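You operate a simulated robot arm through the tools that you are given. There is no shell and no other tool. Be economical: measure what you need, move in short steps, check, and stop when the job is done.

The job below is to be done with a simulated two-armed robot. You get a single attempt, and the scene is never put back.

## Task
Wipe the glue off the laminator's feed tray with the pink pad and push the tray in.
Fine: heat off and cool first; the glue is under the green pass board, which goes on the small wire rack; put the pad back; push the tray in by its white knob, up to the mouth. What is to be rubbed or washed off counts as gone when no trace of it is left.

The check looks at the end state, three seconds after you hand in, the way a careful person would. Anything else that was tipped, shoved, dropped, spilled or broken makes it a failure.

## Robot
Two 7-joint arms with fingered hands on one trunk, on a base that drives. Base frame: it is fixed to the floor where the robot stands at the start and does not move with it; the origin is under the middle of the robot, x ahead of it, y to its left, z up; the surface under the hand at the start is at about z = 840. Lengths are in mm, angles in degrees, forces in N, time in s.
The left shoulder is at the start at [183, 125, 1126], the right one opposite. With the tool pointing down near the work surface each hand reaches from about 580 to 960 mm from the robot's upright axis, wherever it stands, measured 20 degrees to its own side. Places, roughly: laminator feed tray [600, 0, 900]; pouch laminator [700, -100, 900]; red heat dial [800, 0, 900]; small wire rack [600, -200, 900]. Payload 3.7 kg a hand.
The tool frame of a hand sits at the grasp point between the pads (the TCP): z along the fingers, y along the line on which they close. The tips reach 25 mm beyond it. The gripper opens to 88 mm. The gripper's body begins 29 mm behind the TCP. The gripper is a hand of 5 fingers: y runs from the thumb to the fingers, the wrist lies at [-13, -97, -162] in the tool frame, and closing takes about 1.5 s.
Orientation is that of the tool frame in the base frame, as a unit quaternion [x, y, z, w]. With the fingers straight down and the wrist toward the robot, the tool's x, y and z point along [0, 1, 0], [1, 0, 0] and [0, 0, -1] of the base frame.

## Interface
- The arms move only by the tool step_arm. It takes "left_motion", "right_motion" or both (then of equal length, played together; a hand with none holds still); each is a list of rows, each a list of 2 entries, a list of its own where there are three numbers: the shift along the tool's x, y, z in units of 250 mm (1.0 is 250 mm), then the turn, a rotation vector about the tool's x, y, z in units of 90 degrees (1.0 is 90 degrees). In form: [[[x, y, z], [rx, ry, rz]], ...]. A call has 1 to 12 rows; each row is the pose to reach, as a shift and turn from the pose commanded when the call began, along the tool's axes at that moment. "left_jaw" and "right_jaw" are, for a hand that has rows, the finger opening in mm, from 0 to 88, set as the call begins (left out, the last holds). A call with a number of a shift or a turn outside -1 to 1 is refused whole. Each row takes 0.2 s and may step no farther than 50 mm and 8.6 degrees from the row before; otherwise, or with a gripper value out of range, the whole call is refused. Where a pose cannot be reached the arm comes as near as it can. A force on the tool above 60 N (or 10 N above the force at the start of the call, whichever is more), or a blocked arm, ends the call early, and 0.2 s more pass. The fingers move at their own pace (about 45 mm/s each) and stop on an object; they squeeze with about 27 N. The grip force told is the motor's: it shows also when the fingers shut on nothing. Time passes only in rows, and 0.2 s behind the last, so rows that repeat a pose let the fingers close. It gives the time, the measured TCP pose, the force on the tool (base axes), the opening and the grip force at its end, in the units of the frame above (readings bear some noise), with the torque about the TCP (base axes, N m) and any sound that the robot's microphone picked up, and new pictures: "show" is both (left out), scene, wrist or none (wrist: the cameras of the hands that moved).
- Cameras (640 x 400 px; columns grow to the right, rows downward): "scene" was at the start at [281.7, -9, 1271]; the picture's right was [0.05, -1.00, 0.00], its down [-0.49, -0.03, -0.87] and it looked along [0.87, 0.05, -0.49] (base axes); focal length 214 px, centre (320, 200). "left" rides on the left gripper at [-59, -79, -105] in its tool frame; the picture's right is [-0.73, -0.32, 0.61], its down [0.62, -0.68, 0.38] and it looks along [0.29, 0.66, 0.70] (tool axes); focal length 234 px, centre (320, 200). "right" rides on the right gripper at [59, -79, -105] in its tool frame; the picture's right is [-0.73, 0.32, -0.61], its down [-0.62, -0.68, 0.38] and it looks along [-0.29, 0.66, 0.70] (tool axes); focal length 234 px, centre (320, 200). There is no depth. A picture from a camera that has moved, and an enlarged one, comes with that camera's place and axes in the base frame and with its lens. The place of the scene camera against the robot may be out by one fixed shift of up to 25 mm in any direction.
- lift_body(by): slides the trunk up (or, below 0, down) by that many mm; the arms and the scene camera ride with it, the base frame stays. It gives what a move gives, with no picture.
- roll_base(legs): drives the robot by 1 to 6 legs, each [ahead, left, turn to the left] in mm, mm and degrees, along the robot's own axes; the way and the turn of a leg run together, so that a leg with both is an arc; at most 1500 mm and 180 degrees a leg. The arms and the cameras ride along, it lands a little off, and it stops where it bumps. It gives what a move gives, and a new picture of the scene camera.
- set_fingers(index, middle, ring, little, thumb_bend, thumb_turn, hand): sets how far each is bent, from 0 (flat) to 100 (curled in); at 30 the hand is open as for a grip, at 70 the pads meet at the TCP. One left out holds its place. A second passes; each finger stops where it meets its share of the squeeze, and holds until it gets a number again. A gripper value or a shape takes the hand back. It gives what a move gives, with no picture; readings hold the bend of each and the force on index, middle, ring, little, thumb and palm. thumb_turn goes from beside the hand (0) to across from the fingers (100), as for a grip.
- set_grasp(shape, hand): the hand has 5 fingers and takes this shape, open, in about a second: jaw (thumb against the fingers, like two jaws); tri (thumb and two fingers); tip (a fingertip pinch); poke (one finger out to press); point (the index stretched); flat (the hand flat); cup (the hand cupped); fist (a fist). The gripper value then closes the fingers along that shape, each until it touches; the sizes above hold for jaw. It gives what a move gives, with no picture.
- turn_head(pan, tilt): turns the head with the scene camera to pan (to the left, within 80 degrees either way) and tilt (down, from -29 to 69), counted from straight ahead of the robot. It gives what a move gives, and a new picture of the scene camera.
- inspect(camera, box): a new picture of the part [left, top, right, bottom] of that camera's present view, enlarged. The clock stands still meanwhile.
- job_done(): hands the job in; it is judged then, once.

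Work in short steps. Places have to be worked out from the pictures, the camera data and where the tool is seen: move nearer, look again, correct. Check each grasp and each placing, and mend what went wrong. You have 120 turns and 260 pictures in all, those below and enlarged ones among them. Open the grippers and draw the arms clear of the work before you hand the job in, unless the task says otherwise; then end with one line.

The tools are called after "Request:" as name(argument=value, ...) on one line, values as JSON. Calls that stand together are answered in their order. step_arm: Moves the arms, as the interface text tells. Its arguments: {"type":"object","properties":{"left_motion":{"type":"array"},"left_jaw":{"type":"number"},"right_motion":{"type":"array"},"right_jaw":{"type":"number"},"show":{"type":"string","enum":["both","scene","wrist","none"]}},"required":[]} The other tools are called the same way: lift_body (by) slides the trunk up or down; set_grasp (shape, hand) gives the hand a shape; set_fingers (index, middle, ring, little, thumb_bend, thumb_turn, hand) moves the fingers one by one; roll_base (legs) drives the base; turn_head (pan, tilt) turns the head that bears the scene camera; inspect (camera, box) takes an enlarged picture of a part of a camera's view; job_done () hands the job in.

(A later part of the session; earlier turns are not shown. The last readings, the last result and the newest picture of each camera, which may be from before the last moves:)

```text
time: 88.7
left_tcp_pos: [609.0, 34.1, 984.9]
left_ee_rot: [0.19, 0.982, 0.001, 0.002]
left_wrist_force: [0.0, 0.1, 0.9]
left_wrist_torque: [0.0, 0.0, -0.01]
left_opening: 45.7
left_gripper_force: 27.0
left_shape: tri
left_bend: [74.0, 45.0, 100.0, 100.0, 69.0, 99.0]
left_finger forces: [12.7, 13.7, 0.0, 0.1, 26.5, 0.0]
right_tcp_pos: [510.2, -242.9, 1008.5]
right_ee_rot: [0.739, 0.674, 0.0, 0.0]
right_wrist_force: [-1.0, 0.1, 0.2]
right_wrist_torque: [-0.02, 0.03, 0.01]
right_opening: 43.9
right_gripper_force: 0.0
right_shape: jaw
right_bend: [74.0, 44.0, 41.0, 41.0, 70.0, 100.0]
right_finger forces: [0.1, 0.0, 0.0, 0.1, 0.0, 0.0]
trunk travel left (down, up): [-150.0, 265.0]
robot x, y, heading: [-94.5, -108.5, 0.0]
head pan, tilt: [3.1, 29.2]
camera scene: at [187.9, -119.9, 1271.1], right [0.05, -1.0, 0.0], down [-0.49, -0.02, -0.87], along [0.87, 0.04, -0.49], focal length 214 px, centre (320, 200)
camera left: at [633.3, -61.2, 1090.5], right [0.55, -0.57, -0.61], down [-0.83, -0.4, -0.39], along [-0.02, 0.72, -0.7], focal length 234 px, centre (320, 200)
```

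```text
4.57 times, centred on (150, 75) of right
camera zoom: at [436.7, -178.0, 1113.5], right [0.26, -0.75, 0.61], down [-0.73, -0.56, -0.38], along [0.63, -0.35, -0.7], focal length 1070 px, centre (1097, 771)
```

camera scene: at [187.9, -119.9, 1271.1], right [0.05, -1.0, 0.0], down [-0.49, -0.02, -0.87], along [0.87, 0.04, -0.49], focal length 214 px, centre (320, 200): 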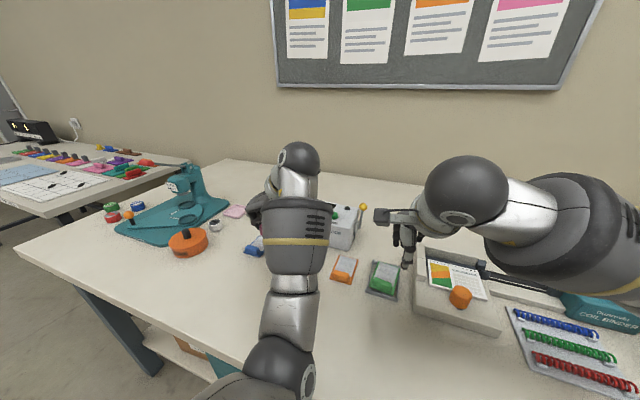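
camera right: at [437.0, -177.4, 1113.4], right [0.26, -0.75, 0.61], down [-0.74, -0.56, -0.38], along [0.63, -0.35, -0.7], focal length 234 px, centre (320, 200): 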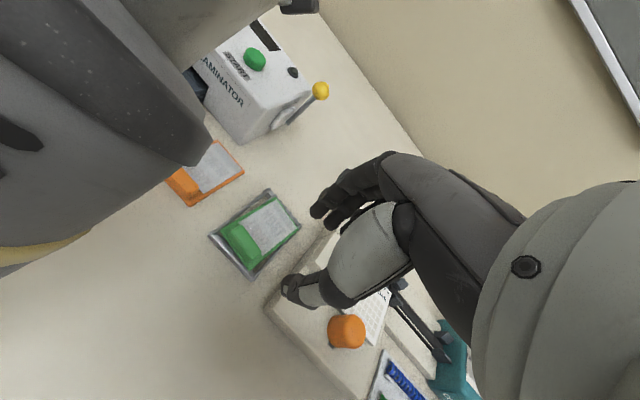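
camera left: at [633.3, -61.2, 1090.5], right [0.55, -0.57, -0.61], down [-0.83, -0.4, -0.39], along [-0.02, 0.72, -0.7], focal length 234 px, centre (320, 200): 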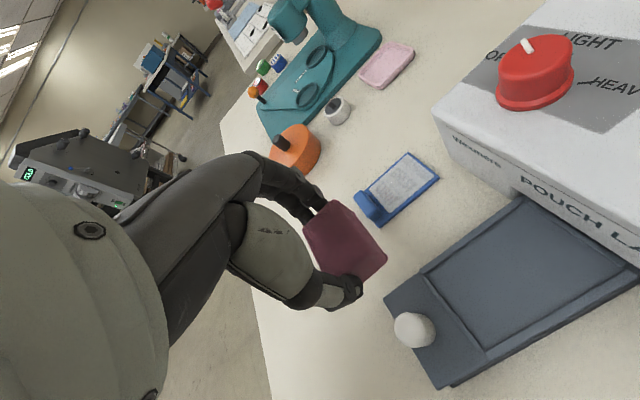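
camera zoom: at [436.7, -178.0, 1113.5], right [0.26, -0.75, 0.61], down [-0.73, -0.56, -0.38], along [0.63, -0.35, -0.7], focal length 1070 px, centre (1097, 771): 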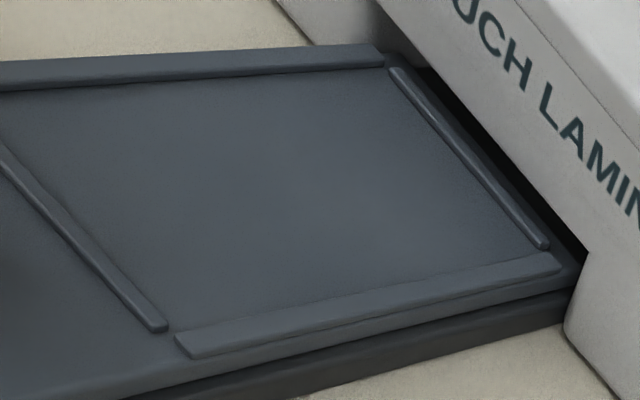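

Tray is spotless. Now return the pad to its home: move to above (530,77).

Request:
step_arm(left_motion=[[[0.12, 0.015, 0], [0, 0, 0]], [[0.24, 0.03, 0.05], [0, 0, 0]], [[0.357, 0.044, 0.12], [0, 0, 0]], [[0.357, 0.044, 0.24], [0, 0, 0]], [[0.357, 0.044, 0.36], [0, 0, 0]]], show="wrist")

```text
time: 89.9
left_tcp_pos: [531.1, 78.2, 892.8]
left_ee_rot: [0.189, 0.982, 0.001, 0.002]
left_wrist_force: [0.3, 0.9, -0.3]
left_wrist_torque: [-0.02, 0.02, 0.03]
left_opening: 45.6
left_gripper_force: 26.9
left_shape: tri
left_bend: [74.0, 45.0, 100.0, 100.0, 69.0, 99.0]
left_finger forces: [12.7, 13.6, 0.1, 0.0, 26.4, 0.0]
right_tcp_pos: [511.8, -243.1, 1009.3]
right_ee_rot: [0.739, 0.674, 0.0, -0.001]
right_wrist_force: [-0.2, 0.0, 0.4]
right_wrist_torque: [0.02, -0.01, -0.04]
right_opening: 43.9
right_gripper_force: 0.1
right_shape: jaw
right_bend: [74.0, 44.0, 41.0, 41.0, 70.0, 100.0]
right_finger forces: [0.0, 0.0, 0.1, 0.0, 0.0, 0.0]
trunk travel left (down, up): [-150.0, 265.0]
robot x, y, heading: [-93.8, -110.6, -0.1]
head pan, tilt: [3.1, 29.2]
camera left: at [556.3, -17.3, 999.0], right [0.56, -0.57, -0.61], down [-0.83, -0.4, -0.39], along [-0.02, 0.72, -0.7], focal length 234 px, centre (320, 200)
```

left: 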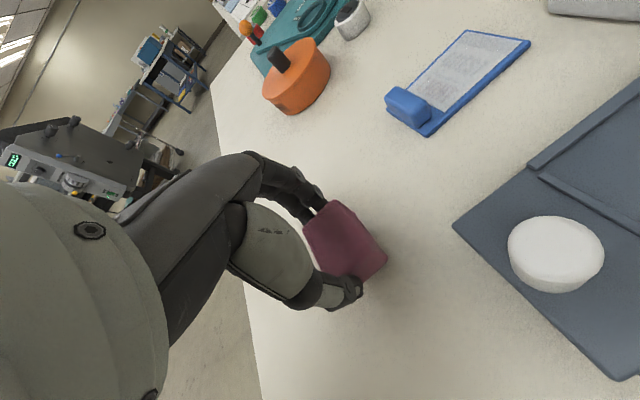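

Now lower the last ~11 mm to contact.

Request:
step_arm(left_motion=[[[0, 0, 0.02], [0, 0, 0]], [[0, 0, 0.035], [0, 0, 0]], [[0, 0, 0.045], [0, 0, 0]], [[0, 0, 0.053], [0, 0, 0]]], show="none")

```text
time: 90.9
left_tcp_pos: [532.0, 77.2, 881.3]
left_ee_rot: [0.19, 0.982, 0.001, 0.002]
left_wrist_force: [0.0, 0.1, -0.6]
left_wrist_torque: [0.04, 0.01, -0.04]
left_opening: 45.6
left_gripper_force: 26.9
left_shape: tri
left_bend: [74.0, 45.0, 100.0, 100.0, 69.0, 99.0]
left_finger forces: [12.7, 13.6, 0.0, 0.0, 26.4, 0.0]
right_tcp_pos: [511.0, -243.5, 1008.3]
right_ee_rot: [0.738, 0.675, 0.0, 0.0]
right_wrist_force: [0.3, 0.2, 0.5]
right_wrist_torque: [-0.03, -0.01, 0.0]
right_opening: 43.7
right_gripper_force: 0.0
right_shape: jaw
right_bend: [74.0, 44.0, 41.0, 41.0, 70.0, 100.0]
right_finger forces: [0.0, 0.0, 0.1, 0.1, 0.0, 0.1]
trunk travel left (down, up): [-150.0, 265.0]
robot x, y, heading: [-94.6, -111.7, -0.2]
head pan, tilt: [3.1, 29.2]
```

Request:
step_arm(left_motion=[[[0, 0, 0.006], [0, 0, 0]], [[0, 0, 0.012], [0, 0, 0]]], show="none")

```text
time: 91.5
left_tcp_pos: [533.0, 77.1, 878.1]
left_ee_rot: [0.189, 0.982, 0.002, 0.003]
left_wrist_force: [0.7, -0.1, 0.7]
left_wrist_torque: [0.02, 0.01, 0.03]
left_opening: 45.3
left_gripper_force: 27.0
left_shape: tri
left_bend: [74.0, 45.0, 100.0, 100.0, 69.0, 99.0]
left_finger forces: [13.0, 13.7, 0.0, 0.0, 26.4, 0.1]
right_tcp_pos: [510.5, -242.8, 1008.1]
right_ee_rot: [0.738, 0.675, 0.0, -0.001]
right_wrist_force: [-0.2, 0.1, -0.2]
right_wrist_torque: [0.03, 0.02, -0.02]
right_opening: 43.6
right_gripper_force: 0.0
right_shape: jaw
right_bend: [74.0, 44.0, 41.0, 41.0, 70.0, 100.0]
right_finger forces: [0.0, 0.1, 0.1, 0.0, 0.0, 0.1]
trunk travel left (down, up): [-150.0, 265.0]
robot x, y, heading: [-92.4, -109.8, -0.3]
head pan, tilt: [3.1, 29.2]
```

Just touching. One more mm, then open, and rise.

Request:
step_arm(left_motion=[[[0, 0, 0.004], [0, 0, 0]], [[0, 0, 0.004], [0, 0, 0]]], show="none")

Request:
step_arm(left_motion=[[[0, 0, 0], [0, 0, 0]], [[0, 0, 0], [0, 0, 0]], [[0, 0, 0], [0, 0, 0]], [[0, 0, 0], [0, 0, 0]], [[0, 0, 0], [0, 0, 0]], [[0, 0, -0.08], [0, 0, 0]], [[0, 0, -0.2], [0, 0, 0]], [[0, 0, -0.36], [0, 0, 0]], [[0, 0, -0.5], [0, 0, 0]]], left_jaw=84, show="wrist")

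Request:
inspect(camera="left", box=[300, 160, 500, 340])

```text
time: 92.1
left_tcp_pos: [533.9, 77.9, 878.2]
left_ee_rot: [0.189, 0.982, 0.002, 0.002]
left_wrist_force: [-1.1, -0.4, 4.6]
left_wrist_torque: [0.05, 0.0, 0.02]
left_opening: 45.3
left_gripper_force: 27.5
left_shape: tri
left_bend: [74.0, 45.0, 100.0, 100.0, 69.0, 99.0]
left_finger forces: [12.8, 13.6, 0.0, 0.0, 26.8, 0.1]
right_tcp_pos: [510.6, -243.6, 1009.0]
right_ee_rot: [0.739, 0.674, 0.0, 0.0]
right_wrist_force: [-0.2, -0.1, -0.6]
right_wrist_torque: [0.0, 0.01, 0.01]
right_opening: 44.0
right_gripper_force: 0.2
right_shape: jaw
right_bend: [74.0, 44.0, 41.0, 41.0, 70.0, 100.0]
right_finger forces: [0.0, 0.0, 0.0, 0.0, 0.0, 0.0]
trunk travel left (down, up): [-150.0, 265.0]
robot x, y, heading: [-90.4, -109.3, -0.1]
head pan, tilt: [3.1, 29.2]
```

```text
time: 94.1
left_tcp_pos: [543.5, 89.4, 990.8]
left_ee_rot: [0.191, 0.982, 0.002, 0.002]
left_wrist_force: [-0.2, -0.5, -0.8]
left_wrist_torque: [0.02, 0.01, 0.0]
left_opening: 83.8
left_gripper_force: 0.1
left_shape: tri
left_bend: [32.0, 31.0, 99.0, 99.0, 31.0, 98.0]
left_finger forces: [0.0, 0.1, 0.0, 0.0, 0.0, 0.1]
left hand out of reach, approached as far as the arm can: row 9
right_tcp_pos: [511.3, -243.0, 1008.6]
right_ee_rot: [0.738, 0.674, 0.0, 0.0]
right_wrist_force: [0.3, 0.2, 0.7]
right_wrist_torque: [0.0, -0.04, 0.02]
right_opening: 43.9
right_gripper_force: 0.1
right_shape: jaw
right_bend: [74.0, 44.0, 41.0, 41.0, 70.0, 100.0]
right_finger forces: [0.0, 0.0, 0.0, 0.1, 0.1, 0.0]
trunk travel left (down, up): [-150.0, 265.0]
robot x, y, heading: [-90.8, -113.5, -0.2]
head pan, tilt: [3.1, 29.2]
camera left: at [567.2, -5.5, 1096.1], right [0.56, -0.57, -0.61], down [-0.83, -0.4, -0.39], along [-0.02, 0.72, -0.69], focal length 234 px, centre (320, 200)
```

left: 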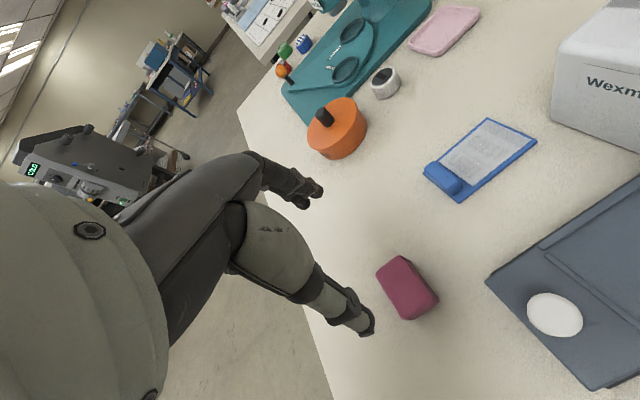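

```text
2.22 times, centred on (400, 250) of left
camera zoom: at [567.2, -5.5, 1096.1], right [0.56, -0.57, -0.61], down [-0.83, -0.4, -0.39], along [-0.02, 0.72, -0.69], focal length 520 px, centre (142, 89)
```

zoom: 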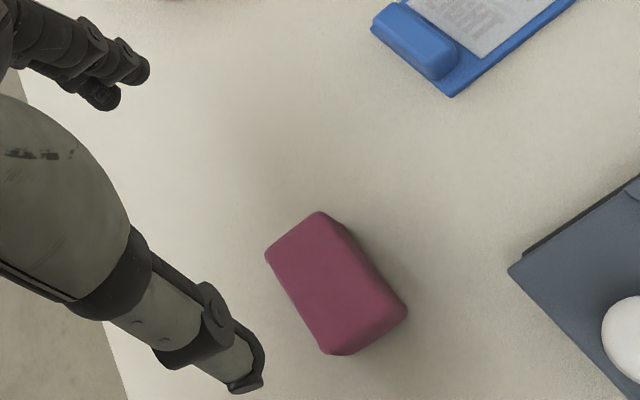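

Pad is back flat on its spot. For pushing I keep this sideways hand orientation (index side leads, nothing protrudes forward): close the fingers and move behind the knob at z≈960.

Request:
step_arm(left_motion=[[[-0.03, -0.1, 0], [0, 0, 0]], [[-0.06, -0.2, 0.03], [0, 0, 0]], [[-0.113, -0.308, 0.12], [0, 0, 0]], [[-0.113, -0.308, 0.12], [0, 0, 0]], [[-0.113, -0.308, 0.12], [0, 0, 0]], [[-0.113, -0.308, 0.12], [0, 0, 0]], [[-0.113, -0.308, 0.12], [0, 0, 0]]], left_jaw=0, show="both")

Request:
inspect(camera="right", box=[0, 0, 240, 200])

```text
time: 95.7
left_tcp_pos: [558.4, 31.3, 940.2]
left_ee_rot: [0.191, 0.982, 0.002, 0.003]
left_wrist_force: [0.3, -1.2, -0.3]
left_wrist_torque: [-0.02, 0.0, 0.02]
left_opening: 0.0
left_gripper_force: 26.8
left_shape: tri
left_bend: [70.0, 70.0, 100.0, 100.0, 34.0, 100.0]
left_finger forces: [0.0, 0.0, 0.0, 0.1, 0.0, 0.1]
left hand out of reach, approached as far as the arm can: row 1, 2, 3, 4, 5, 6, 7
right_tcp_pos: [510.8, -244.5, 1008.9]
right_ee_rot: [0.739, 0.674, -0.001, 0.0]
right_wrist_force: [0.2, 0.0, 0.5]
right_wrist_torque: [-0.03, -0.01, -0.02]
right_opening: 43.6
right_gripper_force: 0.1
right_shape: jaw
right_bend: [74.0, 44.0, 41.0, 41.0, 70.0, 100.0]
right_finger forces: [0.1, 0.0, 0.0, 0.1, 0.1, 0.0]
trunk travel left (down, up): [-150.0, 265.0]
robot x, y, heading: [-96.6, -108.7, -0.0]
head pan, tilt: [3.1, 29.2]
camera scene: at [188.3, -120.2, 1271.0], right [0.05, -1.0, 0.0], down [-0.49, -0.02, -0.87], along [0.87, 0.04, -0.49], focal length 214 px, centre (320, 200)
camera left: at [582.1, -64.8, 1045.4], right [0.56, -0.57, -0.61], down [-0.83, -0.4, -0.39], along [-0.02, 0.72, -0.69], focal length 234 px, centre (320, 200)
```

scene: 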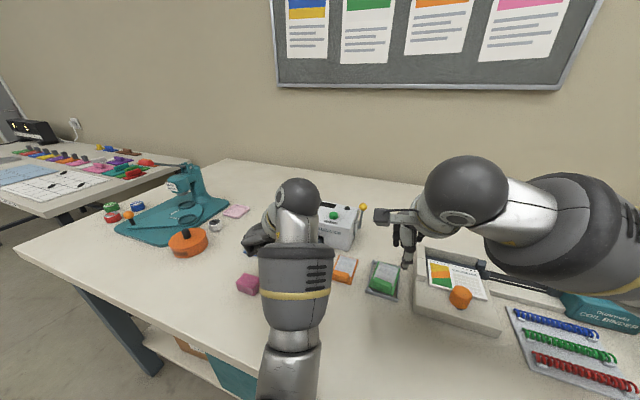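
left: 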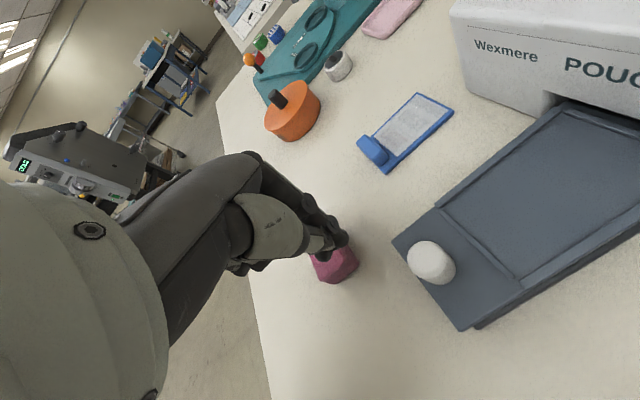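

```text
2.00 times, centred on (120, 100) of right
camera zoom: at [437.1, -178.2, 1113.2], right [0.26, -0.75, 0.61], down [-0.73, -0.56, -0.38], along [0.63, -0.35, -0.7], focal length 468 px, centre (720, 400)
```

zoom: 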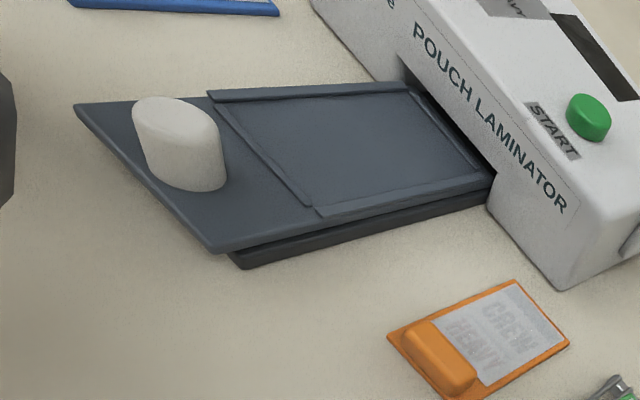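

The arm is too cramped there. Instead I'll use the right hand with closed fingers; first I retract the left hand up and to the left, unwinding its yaw.

Request:
step_arm(left_motion=[[[0, 0.03, -0.1], [0, 0, 0]], [[0.01, 0.06, -0.2], [0, 0, 0.08]], [[0.03, 0.12, -0.3], [0, 0, 0.16]], [[0.06, 0.2, -0.4], [0, 0, 0.25]], [[0.1, 0.28, -0.5], [0, 0, 0.34]], [[0.13, 0.36, -0.58], [0, 0, 0.43]], [[0.16, 0.42, -0.64], [0, 0, 0.52]], [[0.18, 0.46, -0.64], [0, 0, 0.6]], [[0.18, 0.46, -0.64], [0, 0, 0.68]], [[0.18, 0.46, -0.64], [0, 0, 0.76]]], show="both")

```text
time: 97.9
left_tcp_pos: [579.9, 168.5, 1096.0]
left_ee_rot: [0.71, 0.704, 0.003, 0.001]
left_wrist_force: [-0.3, 1.0, -0.1]
left_wrist_torque: [0.02, -0.04, -0.01]
left_opening: 0.0
left_gripper_force: 26.9
left_shape: tri
left_bend: [70.0, 70.0, 100.0, 100.0, 34.0, 100.0]
left_finger forces: [0.0, 0.1, 0.0, 0.0, 0.0, 0.0]
left hand out of reach, approached as far as the arm can: row 1, 2, 3, 7, 8, 9, 10
right_tcp_pos: [511.0, -243.7, 1008.6]
right_ee_rot: [0.739, 0.674, 0.0, 0.0]
right_wrist_force: [0.5, 0.4, 0.2]
right_wrist_torque: [-0.01, -0.01, -0.01]
right_opening: 43.7
right_gripper_force: 0.1
right_shape: jaw
right_bend: [74.0, 44.0, 41.0, 41.0, 70.0, 100.0]
right_finger forces: [0.0, 0.0, 0.1, 0.0, 0.0, 0.0]
trunk travel left (down, up): [-150.0, 265.0]
robot x, y, heading: [-94.7, -111.4, -0.1]
head pan, tilt: [3.1, 29.2]
camera scene: at [188.2, -120.1, 1271.0], right [0.05, -1.0, 0.0], down [-0.49, -0.02, -0.87], along [0.87, 0.04, -0.49], focal length 214 px, centre (320, 200)
camera left: at [499.6, 110.6, 1200.8], right [-0.33, -0.72, -0.61], down [-0.67, 0.63, -0.39], along [0.66, 0.29, -0.69], focal length 234 px, centre (320, 200)
```

scene: 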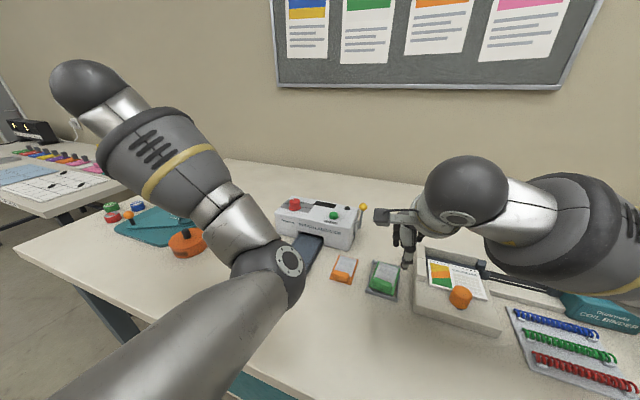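
left: 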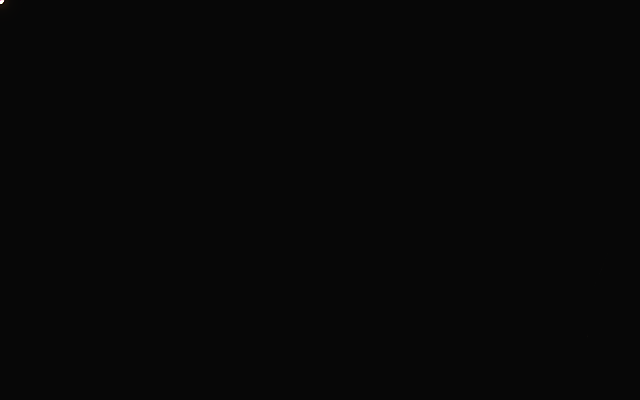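

The left arm has folded with its elbow inward. I move the left hand farther left/up to clear the workspace, and look.

Request:
step_arm(left_motion=[[[0.08, -0.04, -0.08], [0, 0, 0]], [[0.18, -0.08, -0.18], [0, 0, 0]], [[0.28, -0.14, -0.28], [0, 0, 0]], [[0.38, -0.2, -0.38], [0, 0, 0]], [[0.48, -0.28, -0.46], [0, 0, 0]], [[0.58, -0.36, -0.52], [0, 0, 0]]], show="both")

```text
time: 99.3
left_tcp_pos: [491.0, 314.0, 1224.0]
left_ee_rot: [0.71, 0.705, 0.001, 0.001]
left_wrist_force: [0.2, -0.5, -0.7]
left_wrist_torque: [-0.01, -0.03, -0.01]
left_opening: 0.0
left_gripper_force: 26.8
left_shape: tri
left_bend: [70.0, 70.0, 100.0, 100.0, 34.0, 100.0]
left_finger forces: [0.1, 0.0, 0.0, 0.1, 0.0, 0.0]
right_tcp_pos: [510.7, -242.7, 1011.4]
right_ee_rot: [0.738, 0.674, 0.001, 0.0]
right_wrist_force: [-0.1, 0.0, 0.0]
right_wrist_torque: [0.03, 0.0, 0.0]
right_opening: 43.8
right_gripper_force: 0.1
right_shape: jaw
right_bend: [74.0, 44.0, 41.0, 41.0, 70.0, 100.0]
right_finger forces: [0.0, 0.0, 0.0, 0.1, 0.1, 0.1]
trunk travel left (down, up): [-150.0, 265.0]
robot x, y, heading: [-93.3, -109.4, -0.2]
head pan, tilt: [3.1, 29.2]
camera scene: at [187.5, -119.8, 1271.3], right [0.05, -1.0, 0.0], down [-0.49, -0.02, -0.87], along [0.87, 0.04, -0.49], focal length 214 px, centre (320, 200)
camera left: at [410.0, 255.9, 1329.0], right [-0.33, -0.72, -0.61], down [-0.68, 0.63, -0.39], along [0.66, 0.29, -0.69], focal length 234 px, centre (320, 200)
```

scene: 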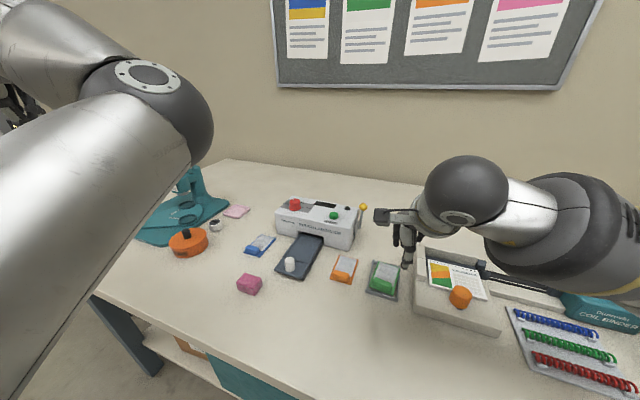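
left: 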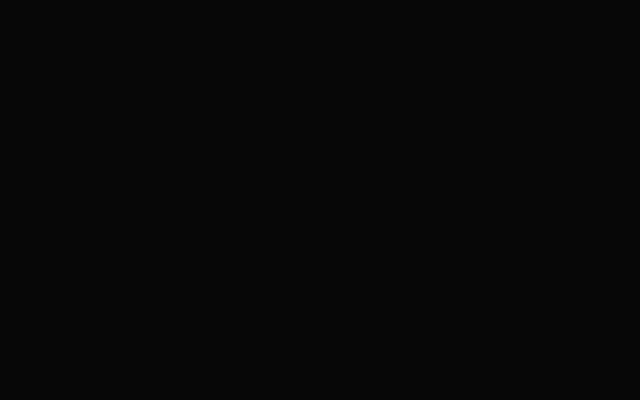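

Left arm is clear and everything looks in place. Now the right hand: close fingers, move toward behind the knob with yaw 20° clockwise.

Request:
step_arm(right_motion=[[[0.16, 0.02, 0], [0, 0, 0.04]], [[0.32, 0.04, 0], [0, 0, 0.08]], [[0.48, 0.06, 0], [0, 0, 0.12]], [[0.64, 0.08, 0.02], [0, 0, 0.165]], [[0.8, 0.1, 0.06], [0, 0, 0.165]], [[0.97, 0.1, 0.1], [0, 0, 0.165]]], right_jaw=0, show="both")

Request:
inspect(camera="right", box=[160, 100, 440, 380])

```text
time: 100.7
left_tcp_pos: [490.8, 315.3, 1222.9]
left_ee_rot: [0.709, 0.705, 0.001, 0.001]
left_wrist_force: [0.9, 0.3, -0.4]
left_wrist_torque: [-0.03, -0.05, 0.01]
left_opening: 0.0
left_gripper_force: 27.1
left_shape: tri
left_bend: [70.0, 70.0, 100.0, 100.0, 34.0, 100.0]
left_finger forces: [0.1, 0.0, 0.0, 0.1, 0.0, 0.0]
right_tcp_pos: [558.1, 0.7, 982.8]
right_ee_rot: [0.819, 0.573, -0.001, -0.001]
right_wrist_force: [-0.3, 0.6, -0.4]
right_wrist_torque: [-0.01, 0.01, 0.02]
right_opening: 0.0
right_gripper_force: 27.1
right_shape: jaw
right_bend: [70.0, 70.0, 70.0, 70.0, 37.0, 100.0]
right_finger forces: [0.1, 0.0, 0.1, 0.0, 0.1, 0.1]
trunk travel left (down, up): [-150.0, 265.0]
robot x, y, heading: [-93.1, -113.5, -0.3]
head pan, tilt: [3.1, 29.2]
camera scene: at [188.1, -119.2, 1271.0], right [0.05, -1.0, 0.0], down [-0.49, -0.03, -0.87], along [0.87, 0.04, -0.49], focal length 214 px, centre (320, 200)
camera right: at [504.1, 82.3, 1086.0], right [0.05, -0.79, 0.61], down [-0.85, -0.35, -0.38], along [0.52, -0.5, -0.7], focal length 234 px, centre (320, 200)
```

scene: 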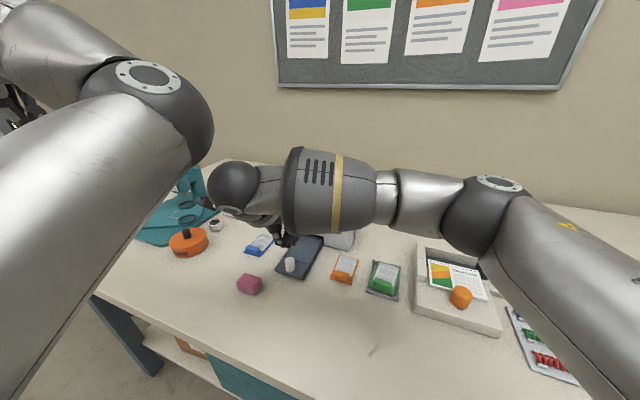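
right: 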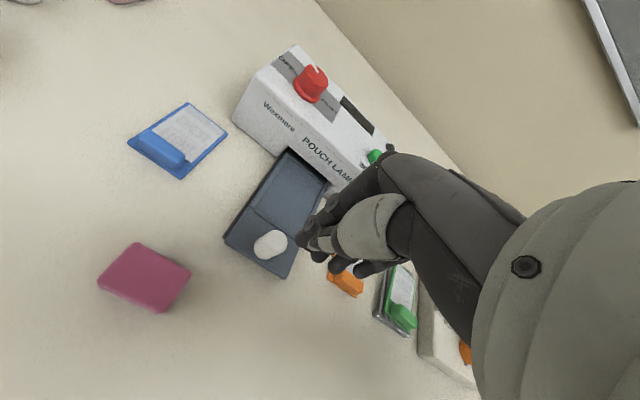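

```text
1.43 times, centred on (300, 240) of right
camera zoom: at [504.1, 82.3, 1086.0], right [0.05, -0.79, 0.61], down [-0.85, -0.35, -0.38], along [0.52, -0.5, -0.7], focal length 334 px, centre (349, 143)
```

zoom: 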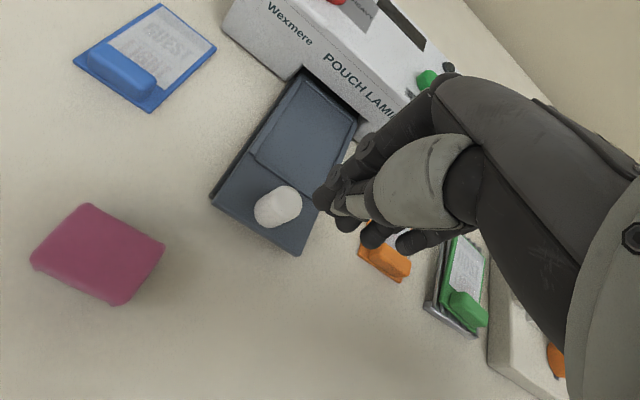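

Knob still at out-position. I back up 20 mm, lower to z≈899 behind the knob.

Request:
step_arm(right_motion=[[[0, -0.08, 0.05], [0, 0, 0]], [[0, -0.08, 0.16], [0, 0, 0]], [[0, -0.08, 0.26], [0, 0, 0]], [[0, -0.08, 0.336], [0, 0, 0]]], show="wrist")

Request:
inspect(camera="right", box=[160, 100, 440, 380])

```text
time: 101.7
left_tcp_pos: [491.7, 314.4, 1223.7]
left_ee_rot: [0.709, 0.705, 0.002, 0.001]
left_wrist_force: [0.1, -0.7, 0.0]
left_wrist_torque: [0.03, -0.02, -0.06]
left_opening: 0.0
left_gripper_force: 27.4
left_shape: tri
left_bend: [70.0, 70.0, 100.0, 100.0, 34.0, 100.0]
left_finger forces: [0.0, 0.0, 0.0, 0.1, 0.0, 0.0]
right_tcp_pos: [540.1, 3.0, 897.2]
right_ee_rot: [0.819, 0.573, 0.0, -0.001]
right_wrist_force: [0.5, -0.1, 0.6]
right_wrist_torque: [-0.01, 0.02, 0.01]
right_opening: 0.1
right_gripper_force: 27.2
right_shape: jaw
right_bend: [70.0, 70.0, 70.0, 70.0, 38.0, 100.0]
right_finger forces: [0.0, 0.0, 0.0, 0.0, 0.0, 0.1]
trunk travel left (down, up): [-150.0, 265.0]
robot x, y, heading: [-94.4, -113.0, -0.0]
head pan, tilt: [3.1, 29.2]
camera right: at [485.8, 85.7, 1001.7], right [0.06, -0.79, 0.61], down [-0.85, -0.35, -0.38], along [0.52, -0.5, -0.7], focal length 234 px, centre (320, 200)
```

right: 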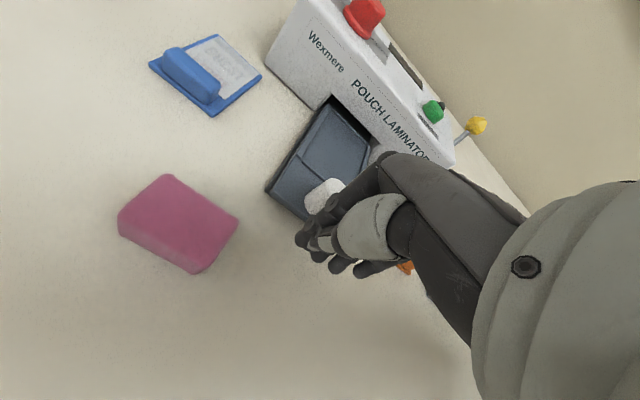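

```text
1.43 times, centred on (300, 240) of right
camera zoom: at [485.8, 85.7, 1001.7], right [0.06, -0.79, 0.61], down [-0.85, -0.35, -0.38], along [0.52, -0.5, -0.7], focal length 334 px, centre (349, 143)
```

zoom: 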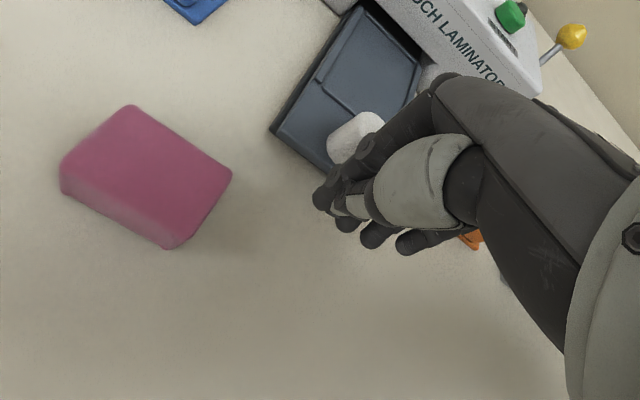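

In position behind the knob. Push forward in small steps, 70 mm first.

Request:
step_arm(right_motion=[[[0.016, 0.06, 0], [0, 0, 0]], [[0.016, 0.11, 0], [0, 0, 0]], [[0.016, 0.15, 0], [0, 0, 0]], [[0.016, 0.19, 0], [0, 0, 0]], [[0.016, 0.23, 0], [0, 0, 0]], [[0.016, 0.27, 0], [0, 0, 0]]], show="both")

Request:
inspect(camera="scene", box=[230, 180, 380, 300])

```text
time: 103.1
left_tcp_pos: [491.5, 311.7, 1223.9]
left_ee_rot: [0.708, 0.706, 0.002, 0.002]
left_wrist_force: [0.3, 0.9, 0.2]
left_wrist_torque: [0.03, -0.02, 0.04]
left_opening: 0.2
left_gripper_force: 27.1
left_shape: tri
left_bend: [70.0, 70.0, 100.0, 100.0, 34.0, 100.0]
left_finger forces: [0.0, 0.0, 0.0, 0.1, 0.0, 0.0]
right_tcp_pos: [603.0, -14.0, 899.2]
right_ee_rot: [0.819, 0.574, 0.0, -0.001]
right_wrist_force: [-0.6, 0.4, 0.1]
right_wrist_torque: [0.02, -0.01, 0.0]
right_opening: 0.0
right_gripper_force: 26.7
right_shape: jaw
right_bend: [70.0, 70.0, 70.0, 70.0, 38.0, 100.0]
right_finger forces: [0.0, 0.0, 0.0, 0.0, 0.0, 0.0]
trunk travel left (down, up): [-150.0, 265.0]
robot x, y, heading: [-92.3, -108.7, -0.1]
head pan, tilt: [3.1, 29.2]
camera scene: at [188.4, -120.3, 1270.9], right [0.05, -1.0, 0.0], down [-0.49, -0.02, -0.87], along [0.87, 0.04, -0.49], focal length 214 px, centre (320, 200)
camera right: at [549.3, 67.1, 1003.2], right [0.06, -0.79, 0.61], down [-0.85, -0.35, -0.38], along [0.52, -0.5, -0.7], focal length 234 px, centre (320, 200)
```

scene: 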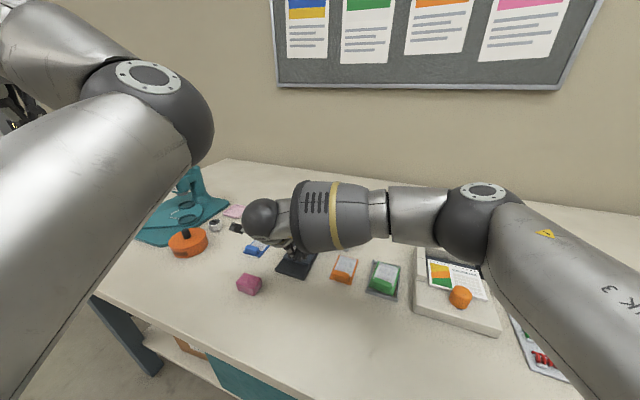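
right: 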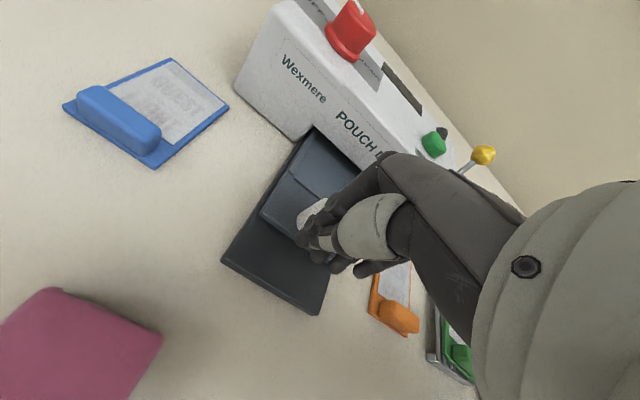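

```text
3.33 times, centred on (305, 240) of scene
camera zoom: at [188.4, -120.3, 1270.9], right [0.05, -1.0, 0.0], down [-0.49, -0.02, -0.87], along [0.87, 0.04, -0.49], focal length 715 px, centre (370, 67)
```

zoom: 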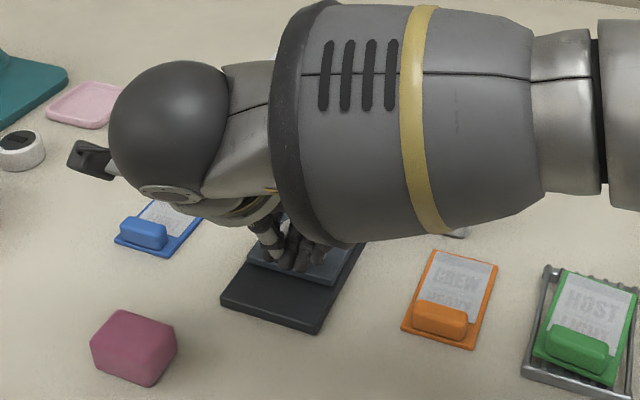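

Tray slides well. Continue 40 mm more.

Request:
step_arm(right_motion=[[[0, 0.04, 0], [0, 0, 0]], [[0, 0.08, 0], [0, 0, 0]], [[0, 0.12, 0], [0, 0, 0]], [[0, 0.16, 0], [0, 0, 0]]], show="wrist")

Request:
inspect(camera="right", box=[200, 100, 420, 320])

```text
time: 104.1
left_tcp_pos: [488.1, 313.3, 1225.5]
left_ee_rot: [0.709, 0.705, 0.002, 0.003]
left_wrist_force: [0.3, 0.4, -0.4]
left_wrist_torque: [0.03, -0.03, 0.0]
left_opening: 0.0
left_gripper_force: 26.8
left_shape: tri
left_bend: [70.0, 70.0, 100.0, 100.0, 34.0, 100.0]
left_finger forces: [0.0, 0.0, 0.0, 0.0, 0.1, 0.1]
right_tcp_pos: [635.5, -23.5, 900.7]
right_ee_rot: [0.817, 0.577, -0.002, -0.002]
right_wrist_force: [-25.5, 3.5, 4.6]
right_wrist_torque: [0.03, 0.38, -0.1]
right_opening: 0.0
right_gripper_force: 26.9
right_shape: jaw
right_bend: [70.0, 70.0, 70.0, 70.0, 36.0, 100.0]
right_finger forces: [0.1, 6.9, 0.0, 0.0, 44.9, 0.0]
trunk travel left (down, up): [-150.0, 265.0]
robot x, y, heading: [-93.9, -109.5, -0.1]
head pan, tilt: [3.1, 29.2]
camera right: at [580.9, 56.8, 1005.0], right [0.06, -0.79, 0.61], down [-0.85, -0.36, -0.38], along [0.52, -0.49, -0.7], focal length 234 px, centre (320, 200)
```

right: 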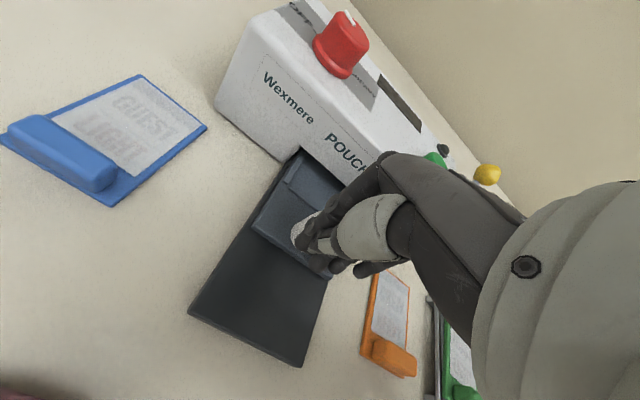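

```text
1.82 times, centred on (310, 210) of right
camera zoom: at [580.9, 56.8, 1005.0], right [0.06, -0.79, 0.61], down [-0.85, -0.36, -0.38], along [0.52, -0.49, -0.7], focal length 426 px, centre (338, 182)
```

zoom: 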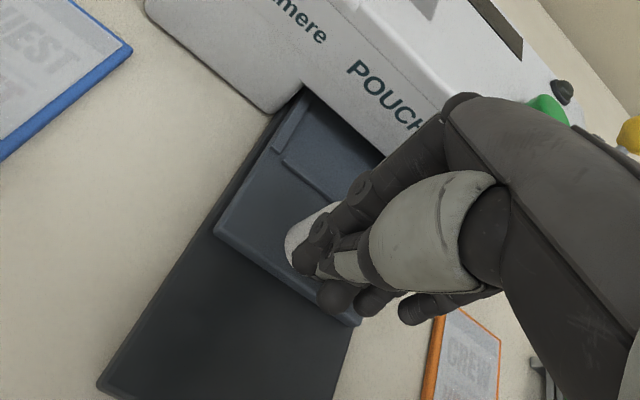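

Resistance 25 N after ≈63 mm travel. I press a few mm more to see whether it's the end stop.

Request:
step_arm(right_motion=[[[0, 0.015, 0], [0, 0, 0]], [[0, 0.03, 0], [0, 0, 0]]], show="none")

Request:
inspect(camera="right", box=[200, 100, 420, 320])

Request:
inspect(camera="scene", box=[230, 180, 380, 300])

```text
time: 104.7
left_tcp_pos: [485.1, 314.5, 1226.4]
left_ee_rot: [0.708, 0.706, 0.003, 0.004]
left_wrist_force: [-0.3, 0.0, 0.2]
left_wrist_torque: [0.02, 0.02, 0.01]
left_opening: 0.1
left_gripper_force: 27.0
left_shape: tri
left_bend: [70.0, 70.0, 100.0, 100.0, 34.0, 100.0]
left_finger forces: [0.1, 0.0, 0.0, 0.0, 0.0, 0.0]
right_tcp_pos: [639.9, -24.8, 900.9]
right_ee_rot: [0.816, 0.578, -0.001, -0.002]
right_wrist_force: [-41.4, 11.3, 4.4]
right_wrist_torque: [0.17, 0.74, -0.08]
right_opening: 0.0
right_gripper_force: 27.2
right_shape: jaw
right_bend: [70.0, 70.0, 70.0, 70.0, 34.0, 100.0]
right_finger forces: [0.0, 0.7, 0.0, 0.0, 78.8, 0.0]
trunk travel left (down, up): [-150.0, 265.0]
robot x, y, heading: [-93.8, -112.5, -0.4]
head pan, tilt: [3.1, 29.2]
```

```text
1.82 times, centred on (310, 210) of right
camera zoom: at [585.4, 55.9, 1006.0], right [0.07, -0.79, 0.6], down [-0.85, -0.36, -0.38], along [0.52, -0.49, -0.7], focal length 426 px, centre (338, 182)
```

zoom: 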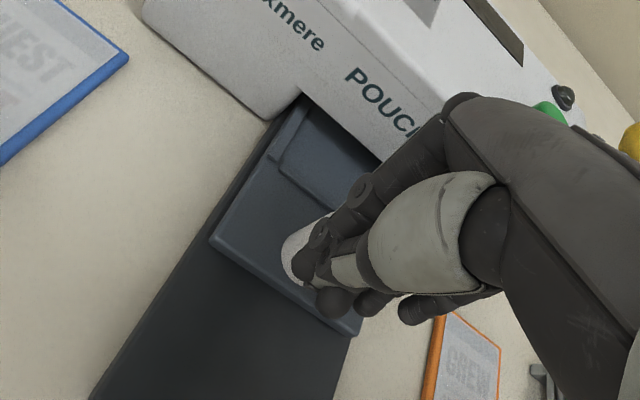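

```text
3.33 times, centred on (305, 240) of scene
camera zoom: at [182.8, -118.6, 1272.3], right [0.05, -1.0, 0.0], down [-0.48, -0.03, -0.88], along [0.87, 0.04, -0.48], focal length 715 px, centre (370, 67)
```

zoom: 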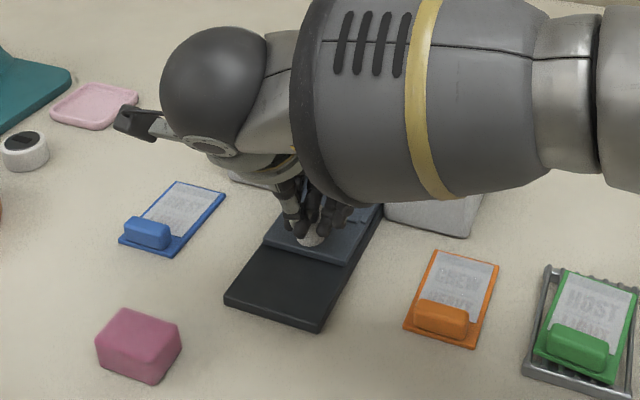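

Tray did not move further under 43 N, so it's at a stop or I'm bearing on something else. I back off, rise and look.

Request:
step_arm(right_motion=[[[0, -0.04, 0], [0, 0, 0]], [[0, -0.12, 0], [0, 0, 0]], [[0, -0.2, -0.06], [0, 0, 0]], [[0, -0.3, -0.2], [0, 0, 0]], [[0, -0.42, -0.34], [0, 0, 0]]], show="both")

Request:
inspect(camera="scene", box=[230, 180, 380, 300])

Request:
inspect(camera="right", box=[180, 80, 420, 320])

```text
time: 105.9
left_tcp_pos: [489.6, 314.0, 1224.1]
left_ee_rot: [0.709, 0.706, 0.002, 0.002]
left_wrist_force: [0.5, -0.1, 0.2]
left_wrist_torque: [-0.01, -0.01, -0.01]
left_opening: 0.0
left_gripper_force: 27.3
left_shape: tri
left_bend: [70.0, 70.0, 100.0, 100.0, 34.0, 100.0]
left_finger forces: [0.0, 0.0, 0.0, 0.0, 0.0, 0.1]
right_tcp_pos: [547.9, 7.3, 986.8]
right_ee_rot: [0.82, 0.573, 0.001, 0.0]
right_wrist_force: [-0.2, 0.2, 0.2]
right_wrist_torque: [0.0, -0.03, -0.01]
right_opening: 0.0
right_gripper_force: 27.0
right_shape: jaw
right_bend: [70.0, 70.0, 70.0, 70.0, 41.0, 100.0]
right_finger forces: [0.1, 0.1, 0.0, 0.0, 0.0, 0.1]
trunk travel left (down, up): [-150.0, 265.0]
robot x, y, heading: [-100.3, -111.1, -0.3]
head pan, tilt: [3.1, 29.2]
camera scene: at [187.0, -119.8, 1271.5], right [0.05, -1.0, 0.0], down [-0.49, -0.02, -0.87], along [0.87, 0.04, -0.49], focal length 214 px, centre (320, 200)
camera right: at [492.5, 89.0, 1089.4], right [0.05, -0.79, 0.61], down [-0.85, -0.35, -0.38], along [0.52, -0.5, -0.69], focal length 234 px, centre (320, 200)
```

scene: 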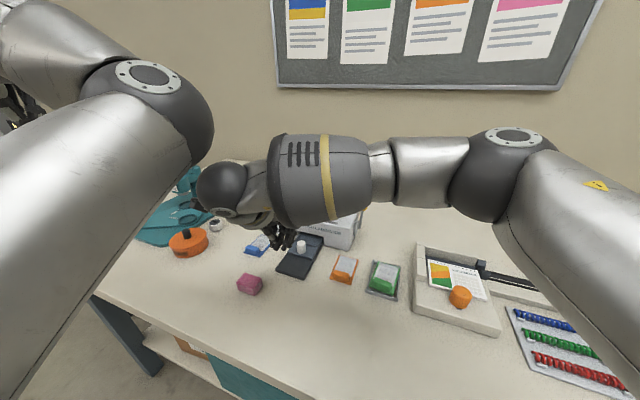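
right: 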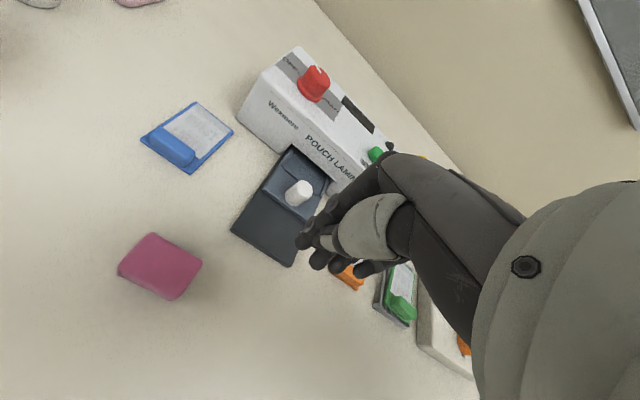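

```text
3.33 times, centred on (305, 240) of scene
camera zoom: at [187.0, -119.8, 1271.5], right [0.05, -1.0, 0.0], down [-0.49, -0.02, -0.87], along [0.87, 0.04, -0.49], focal length 715 px, centre (370, 67)
```

zoom: 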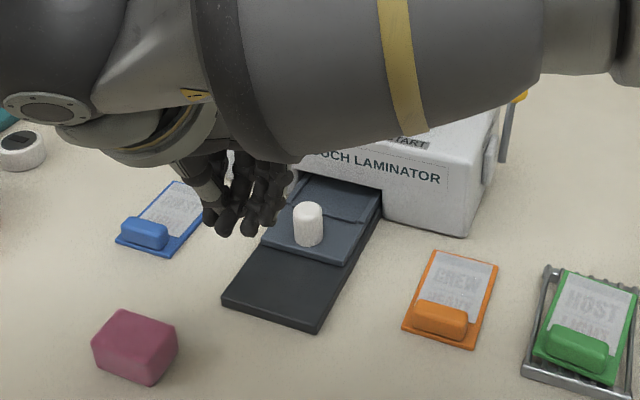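

```text
1.67 times, centred on (300, 200) of right
camera zoom: at [492.5, 89.0, 1089.4], right [0.05, -0.79, 0.61], down [-0.85, -0.35, -0.38], along [0.52, -0.5, -0.69], focal length 390 px, centre (353, 200)
```

zoom: 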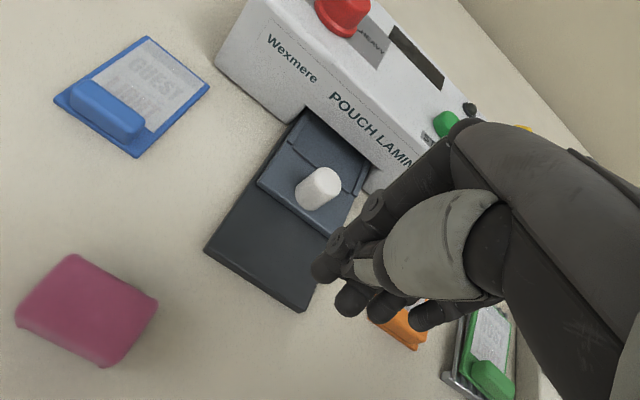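

The knob has travelled ≈60 mm (now ≈(647,-27)); some recess still shows outside. I'll grasp the knob properly and test whether it moves farther. First hover open above it.

Request:
step_arm(right_motion=[[[0, 0.1, 0], [0, 0, 0]], [[0.005, 0.25, 0], [0, 0, 0]], [[0.009, 0.4, 0.02], [0, 0, 0]], [[0.009, 0.419, 0.12], [0, 0, 0]], [[0.009, 0.419, 0.18], [0, 0, 0]]], right_jaw=66, show="wrist")

Request:
inspect(camera="right", box=[180, 80, 420, 320])

```text
time: 107.1
left_tcp_pos: [491.3, 313.0, 1223.0]
left_ee_rot: [0.709, 0.706, 0.002, 0.001]
left_wrist_force: [0.1, -0.1, 0.7]
left_wrist_torque: [0.01, 0.02, 0.02]
left_opening: 0.0
left_gripper_force: 27.1
left_shape: tri
left_bend: [70.0, 70.0, 100.0, 100.0, 34.0, 100.0]
left_finger forces: [0.1, 0.0, 0.1, 0.0, 0.1, 0.0]
right_tcp_pos: [650.0, -27.4, 940.1]
right_ee_rot: [0.819, 0.573, 0.0, -0.001]
right_wrist_force: [-0.3, 0.4, 0.4]
right_wrist_torque: [0.0, 0.01, -0.01]
right_opening: 66.0
right_gripper_force: 0.1
right_shape: jaw
right_bend: [27.0, 36.0, 33.0, 34.0, 54.0, 99.0]
right_finger forces: [0.1, 0.0, 0.1, 0.0, 0.0, 0.1]
trunk travel left (down, up): [-150.0, 265.0]
robot x, y, heading: [-94.5, -114.0, -0.4]
head pan, tilt: [3.1, 29.2]
camera right: at [595.7, 53.7, 1043.8], right [0.06, -0.79, 0.61], down [-0.85, -0.35, -0.38], along [0.52, -0.5, -0.7], focal length 234 px, centre (320, 200)
```

right: 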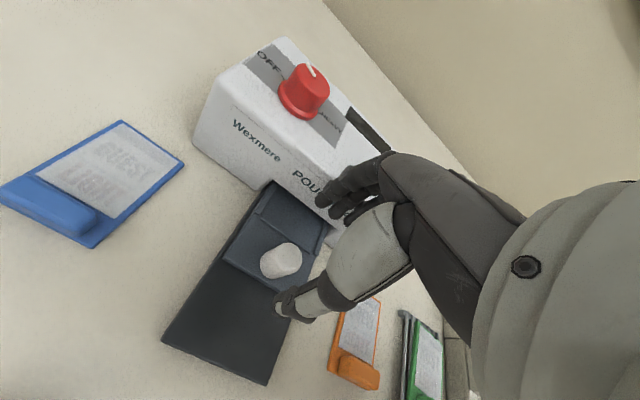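

```text
1.67 times, centred on (300, 200) of right
camera zoom: at [595.7, 53.7, 1043.8], right [0.06, -0.79, 0.61], down [-0.85, -0.35, -0.38], along [0.52, -0.5, -0.7], focal length 390 px, centre (353, 200)
```

zoom: 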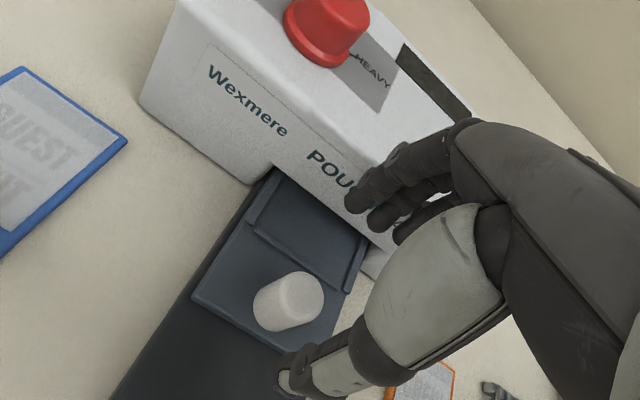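

Descend over the knob and close on it.

Request:
step_arm(right_motion=[[[0, 0, 0.06], [0, 0, 0]], [[0, 0, 0.12], [0, 0, 0]], [[0, 0, 0.168], [0, 0, 0]]], show="none")

Request:
step_arm(right_motion=[[[0, 0, 0], [0, 0, 0]], [[0, 0, 0], [0, 0, 0]], [[0, 0, 0], [0, 0, 0]], [[0, 0, 0], [0, 0, 0]], [[0, 0, 0], [0, 0, 0]]], right_jaw=0, show="wrist")

```text
time: 107.9
left_tcp_pos: [492.2, 313.5, 1223.2]
left_ee_rot: [0.709, 0.705, 0.002, 0.001]
left_wrist_force: [0.3, -0.9, 0.0]
left_wrist_torque: [-0.05, 0.01, -0.02]
left_opening: 0.0
left_gripper_force: 26.9
left_shape: tri
left_bend: [70.0, 70.0, 100.0, 100.0, 34.0, 100.0]
left_finger forces: [0.1, 0.0, 0.0, 0.0, 0.0, 0.0]
right_tcp_pos: [649.1, -28.0, 897.9]
right_ee_rot: [0.819, 0.573, -0.001, -0.001]
right_wrist_force: [-0.6, 0.2, -0.7]
right_wrist_torque: [0.04, -0.01, 0.01]
right_opening: 66.1
right_gripper_force: 0.1
right_shape: jaw
right_bend: [27.0, 36.0, 33.0, 34.0, 54.0, 99.0]
right_finger forces: [0.1, 0.1, 0.0, 0.0, 0.0, 0.0]
trunk travel left (down, up): [-150.0, 265.0]
robot x, y, heading: [-95.0, -107.3, -0.1]
head pan, tilt: [3.1, 29.2]
```

```text
time: 109.1
left_tcp_pos: [491.5, 312.0, 1223.0]
left_ee_rot: [0.709, 0.705, 0.002, 0.001]
left_wrist_force: [0.1, 0.5, -0.3]
left_wrist_torque: [0.0, 0.0, 0.01]
left_opening: 0.0
left_gripper_force: 27.1
left_shape: tri
left_bend: [70.0, 70.0, 100.0, 100.0, 34.0, 100.0]
left_finger forces: [0.0, 0.1, 0.1, 0.0, 0.1, 0.1]
right_tcp_pos: [649.5, -26.8, 897.5]
right_ee_rot: [0.819, 0.574, -0.001, -0.001]
right_wrist_force: [0.0, 3.2, -2.1]
right_wrist_torque: [0.06, 0.02, -0.03]
right_opening: 15.9
right_gripper_force: 26.7
right_shape: jaw
right_bend: [73.0, 55.0, 65.0, 64.0, 75.0, 100.0]
right_finger forces: [11.3, 8.6, 0.0, 0.1, 21.1, 0.0]
trunk travel left (down, up): [-150.0, 265.0]
robot x, y, heading: [-96.3, -105.9, -0.3]
head pan, tilt: [3.1, 29.2]
camera right: at [595.0, 54.7, 1001.7], right [0.06, -0.79, 0.61], down [-0.85, -0.35, -0.38], along [0.52, -0.5, -0.7], focal length 234 px, centre (320, 200)
```

right: 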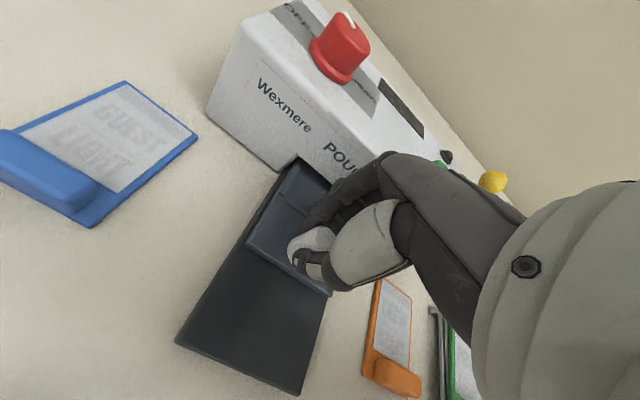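

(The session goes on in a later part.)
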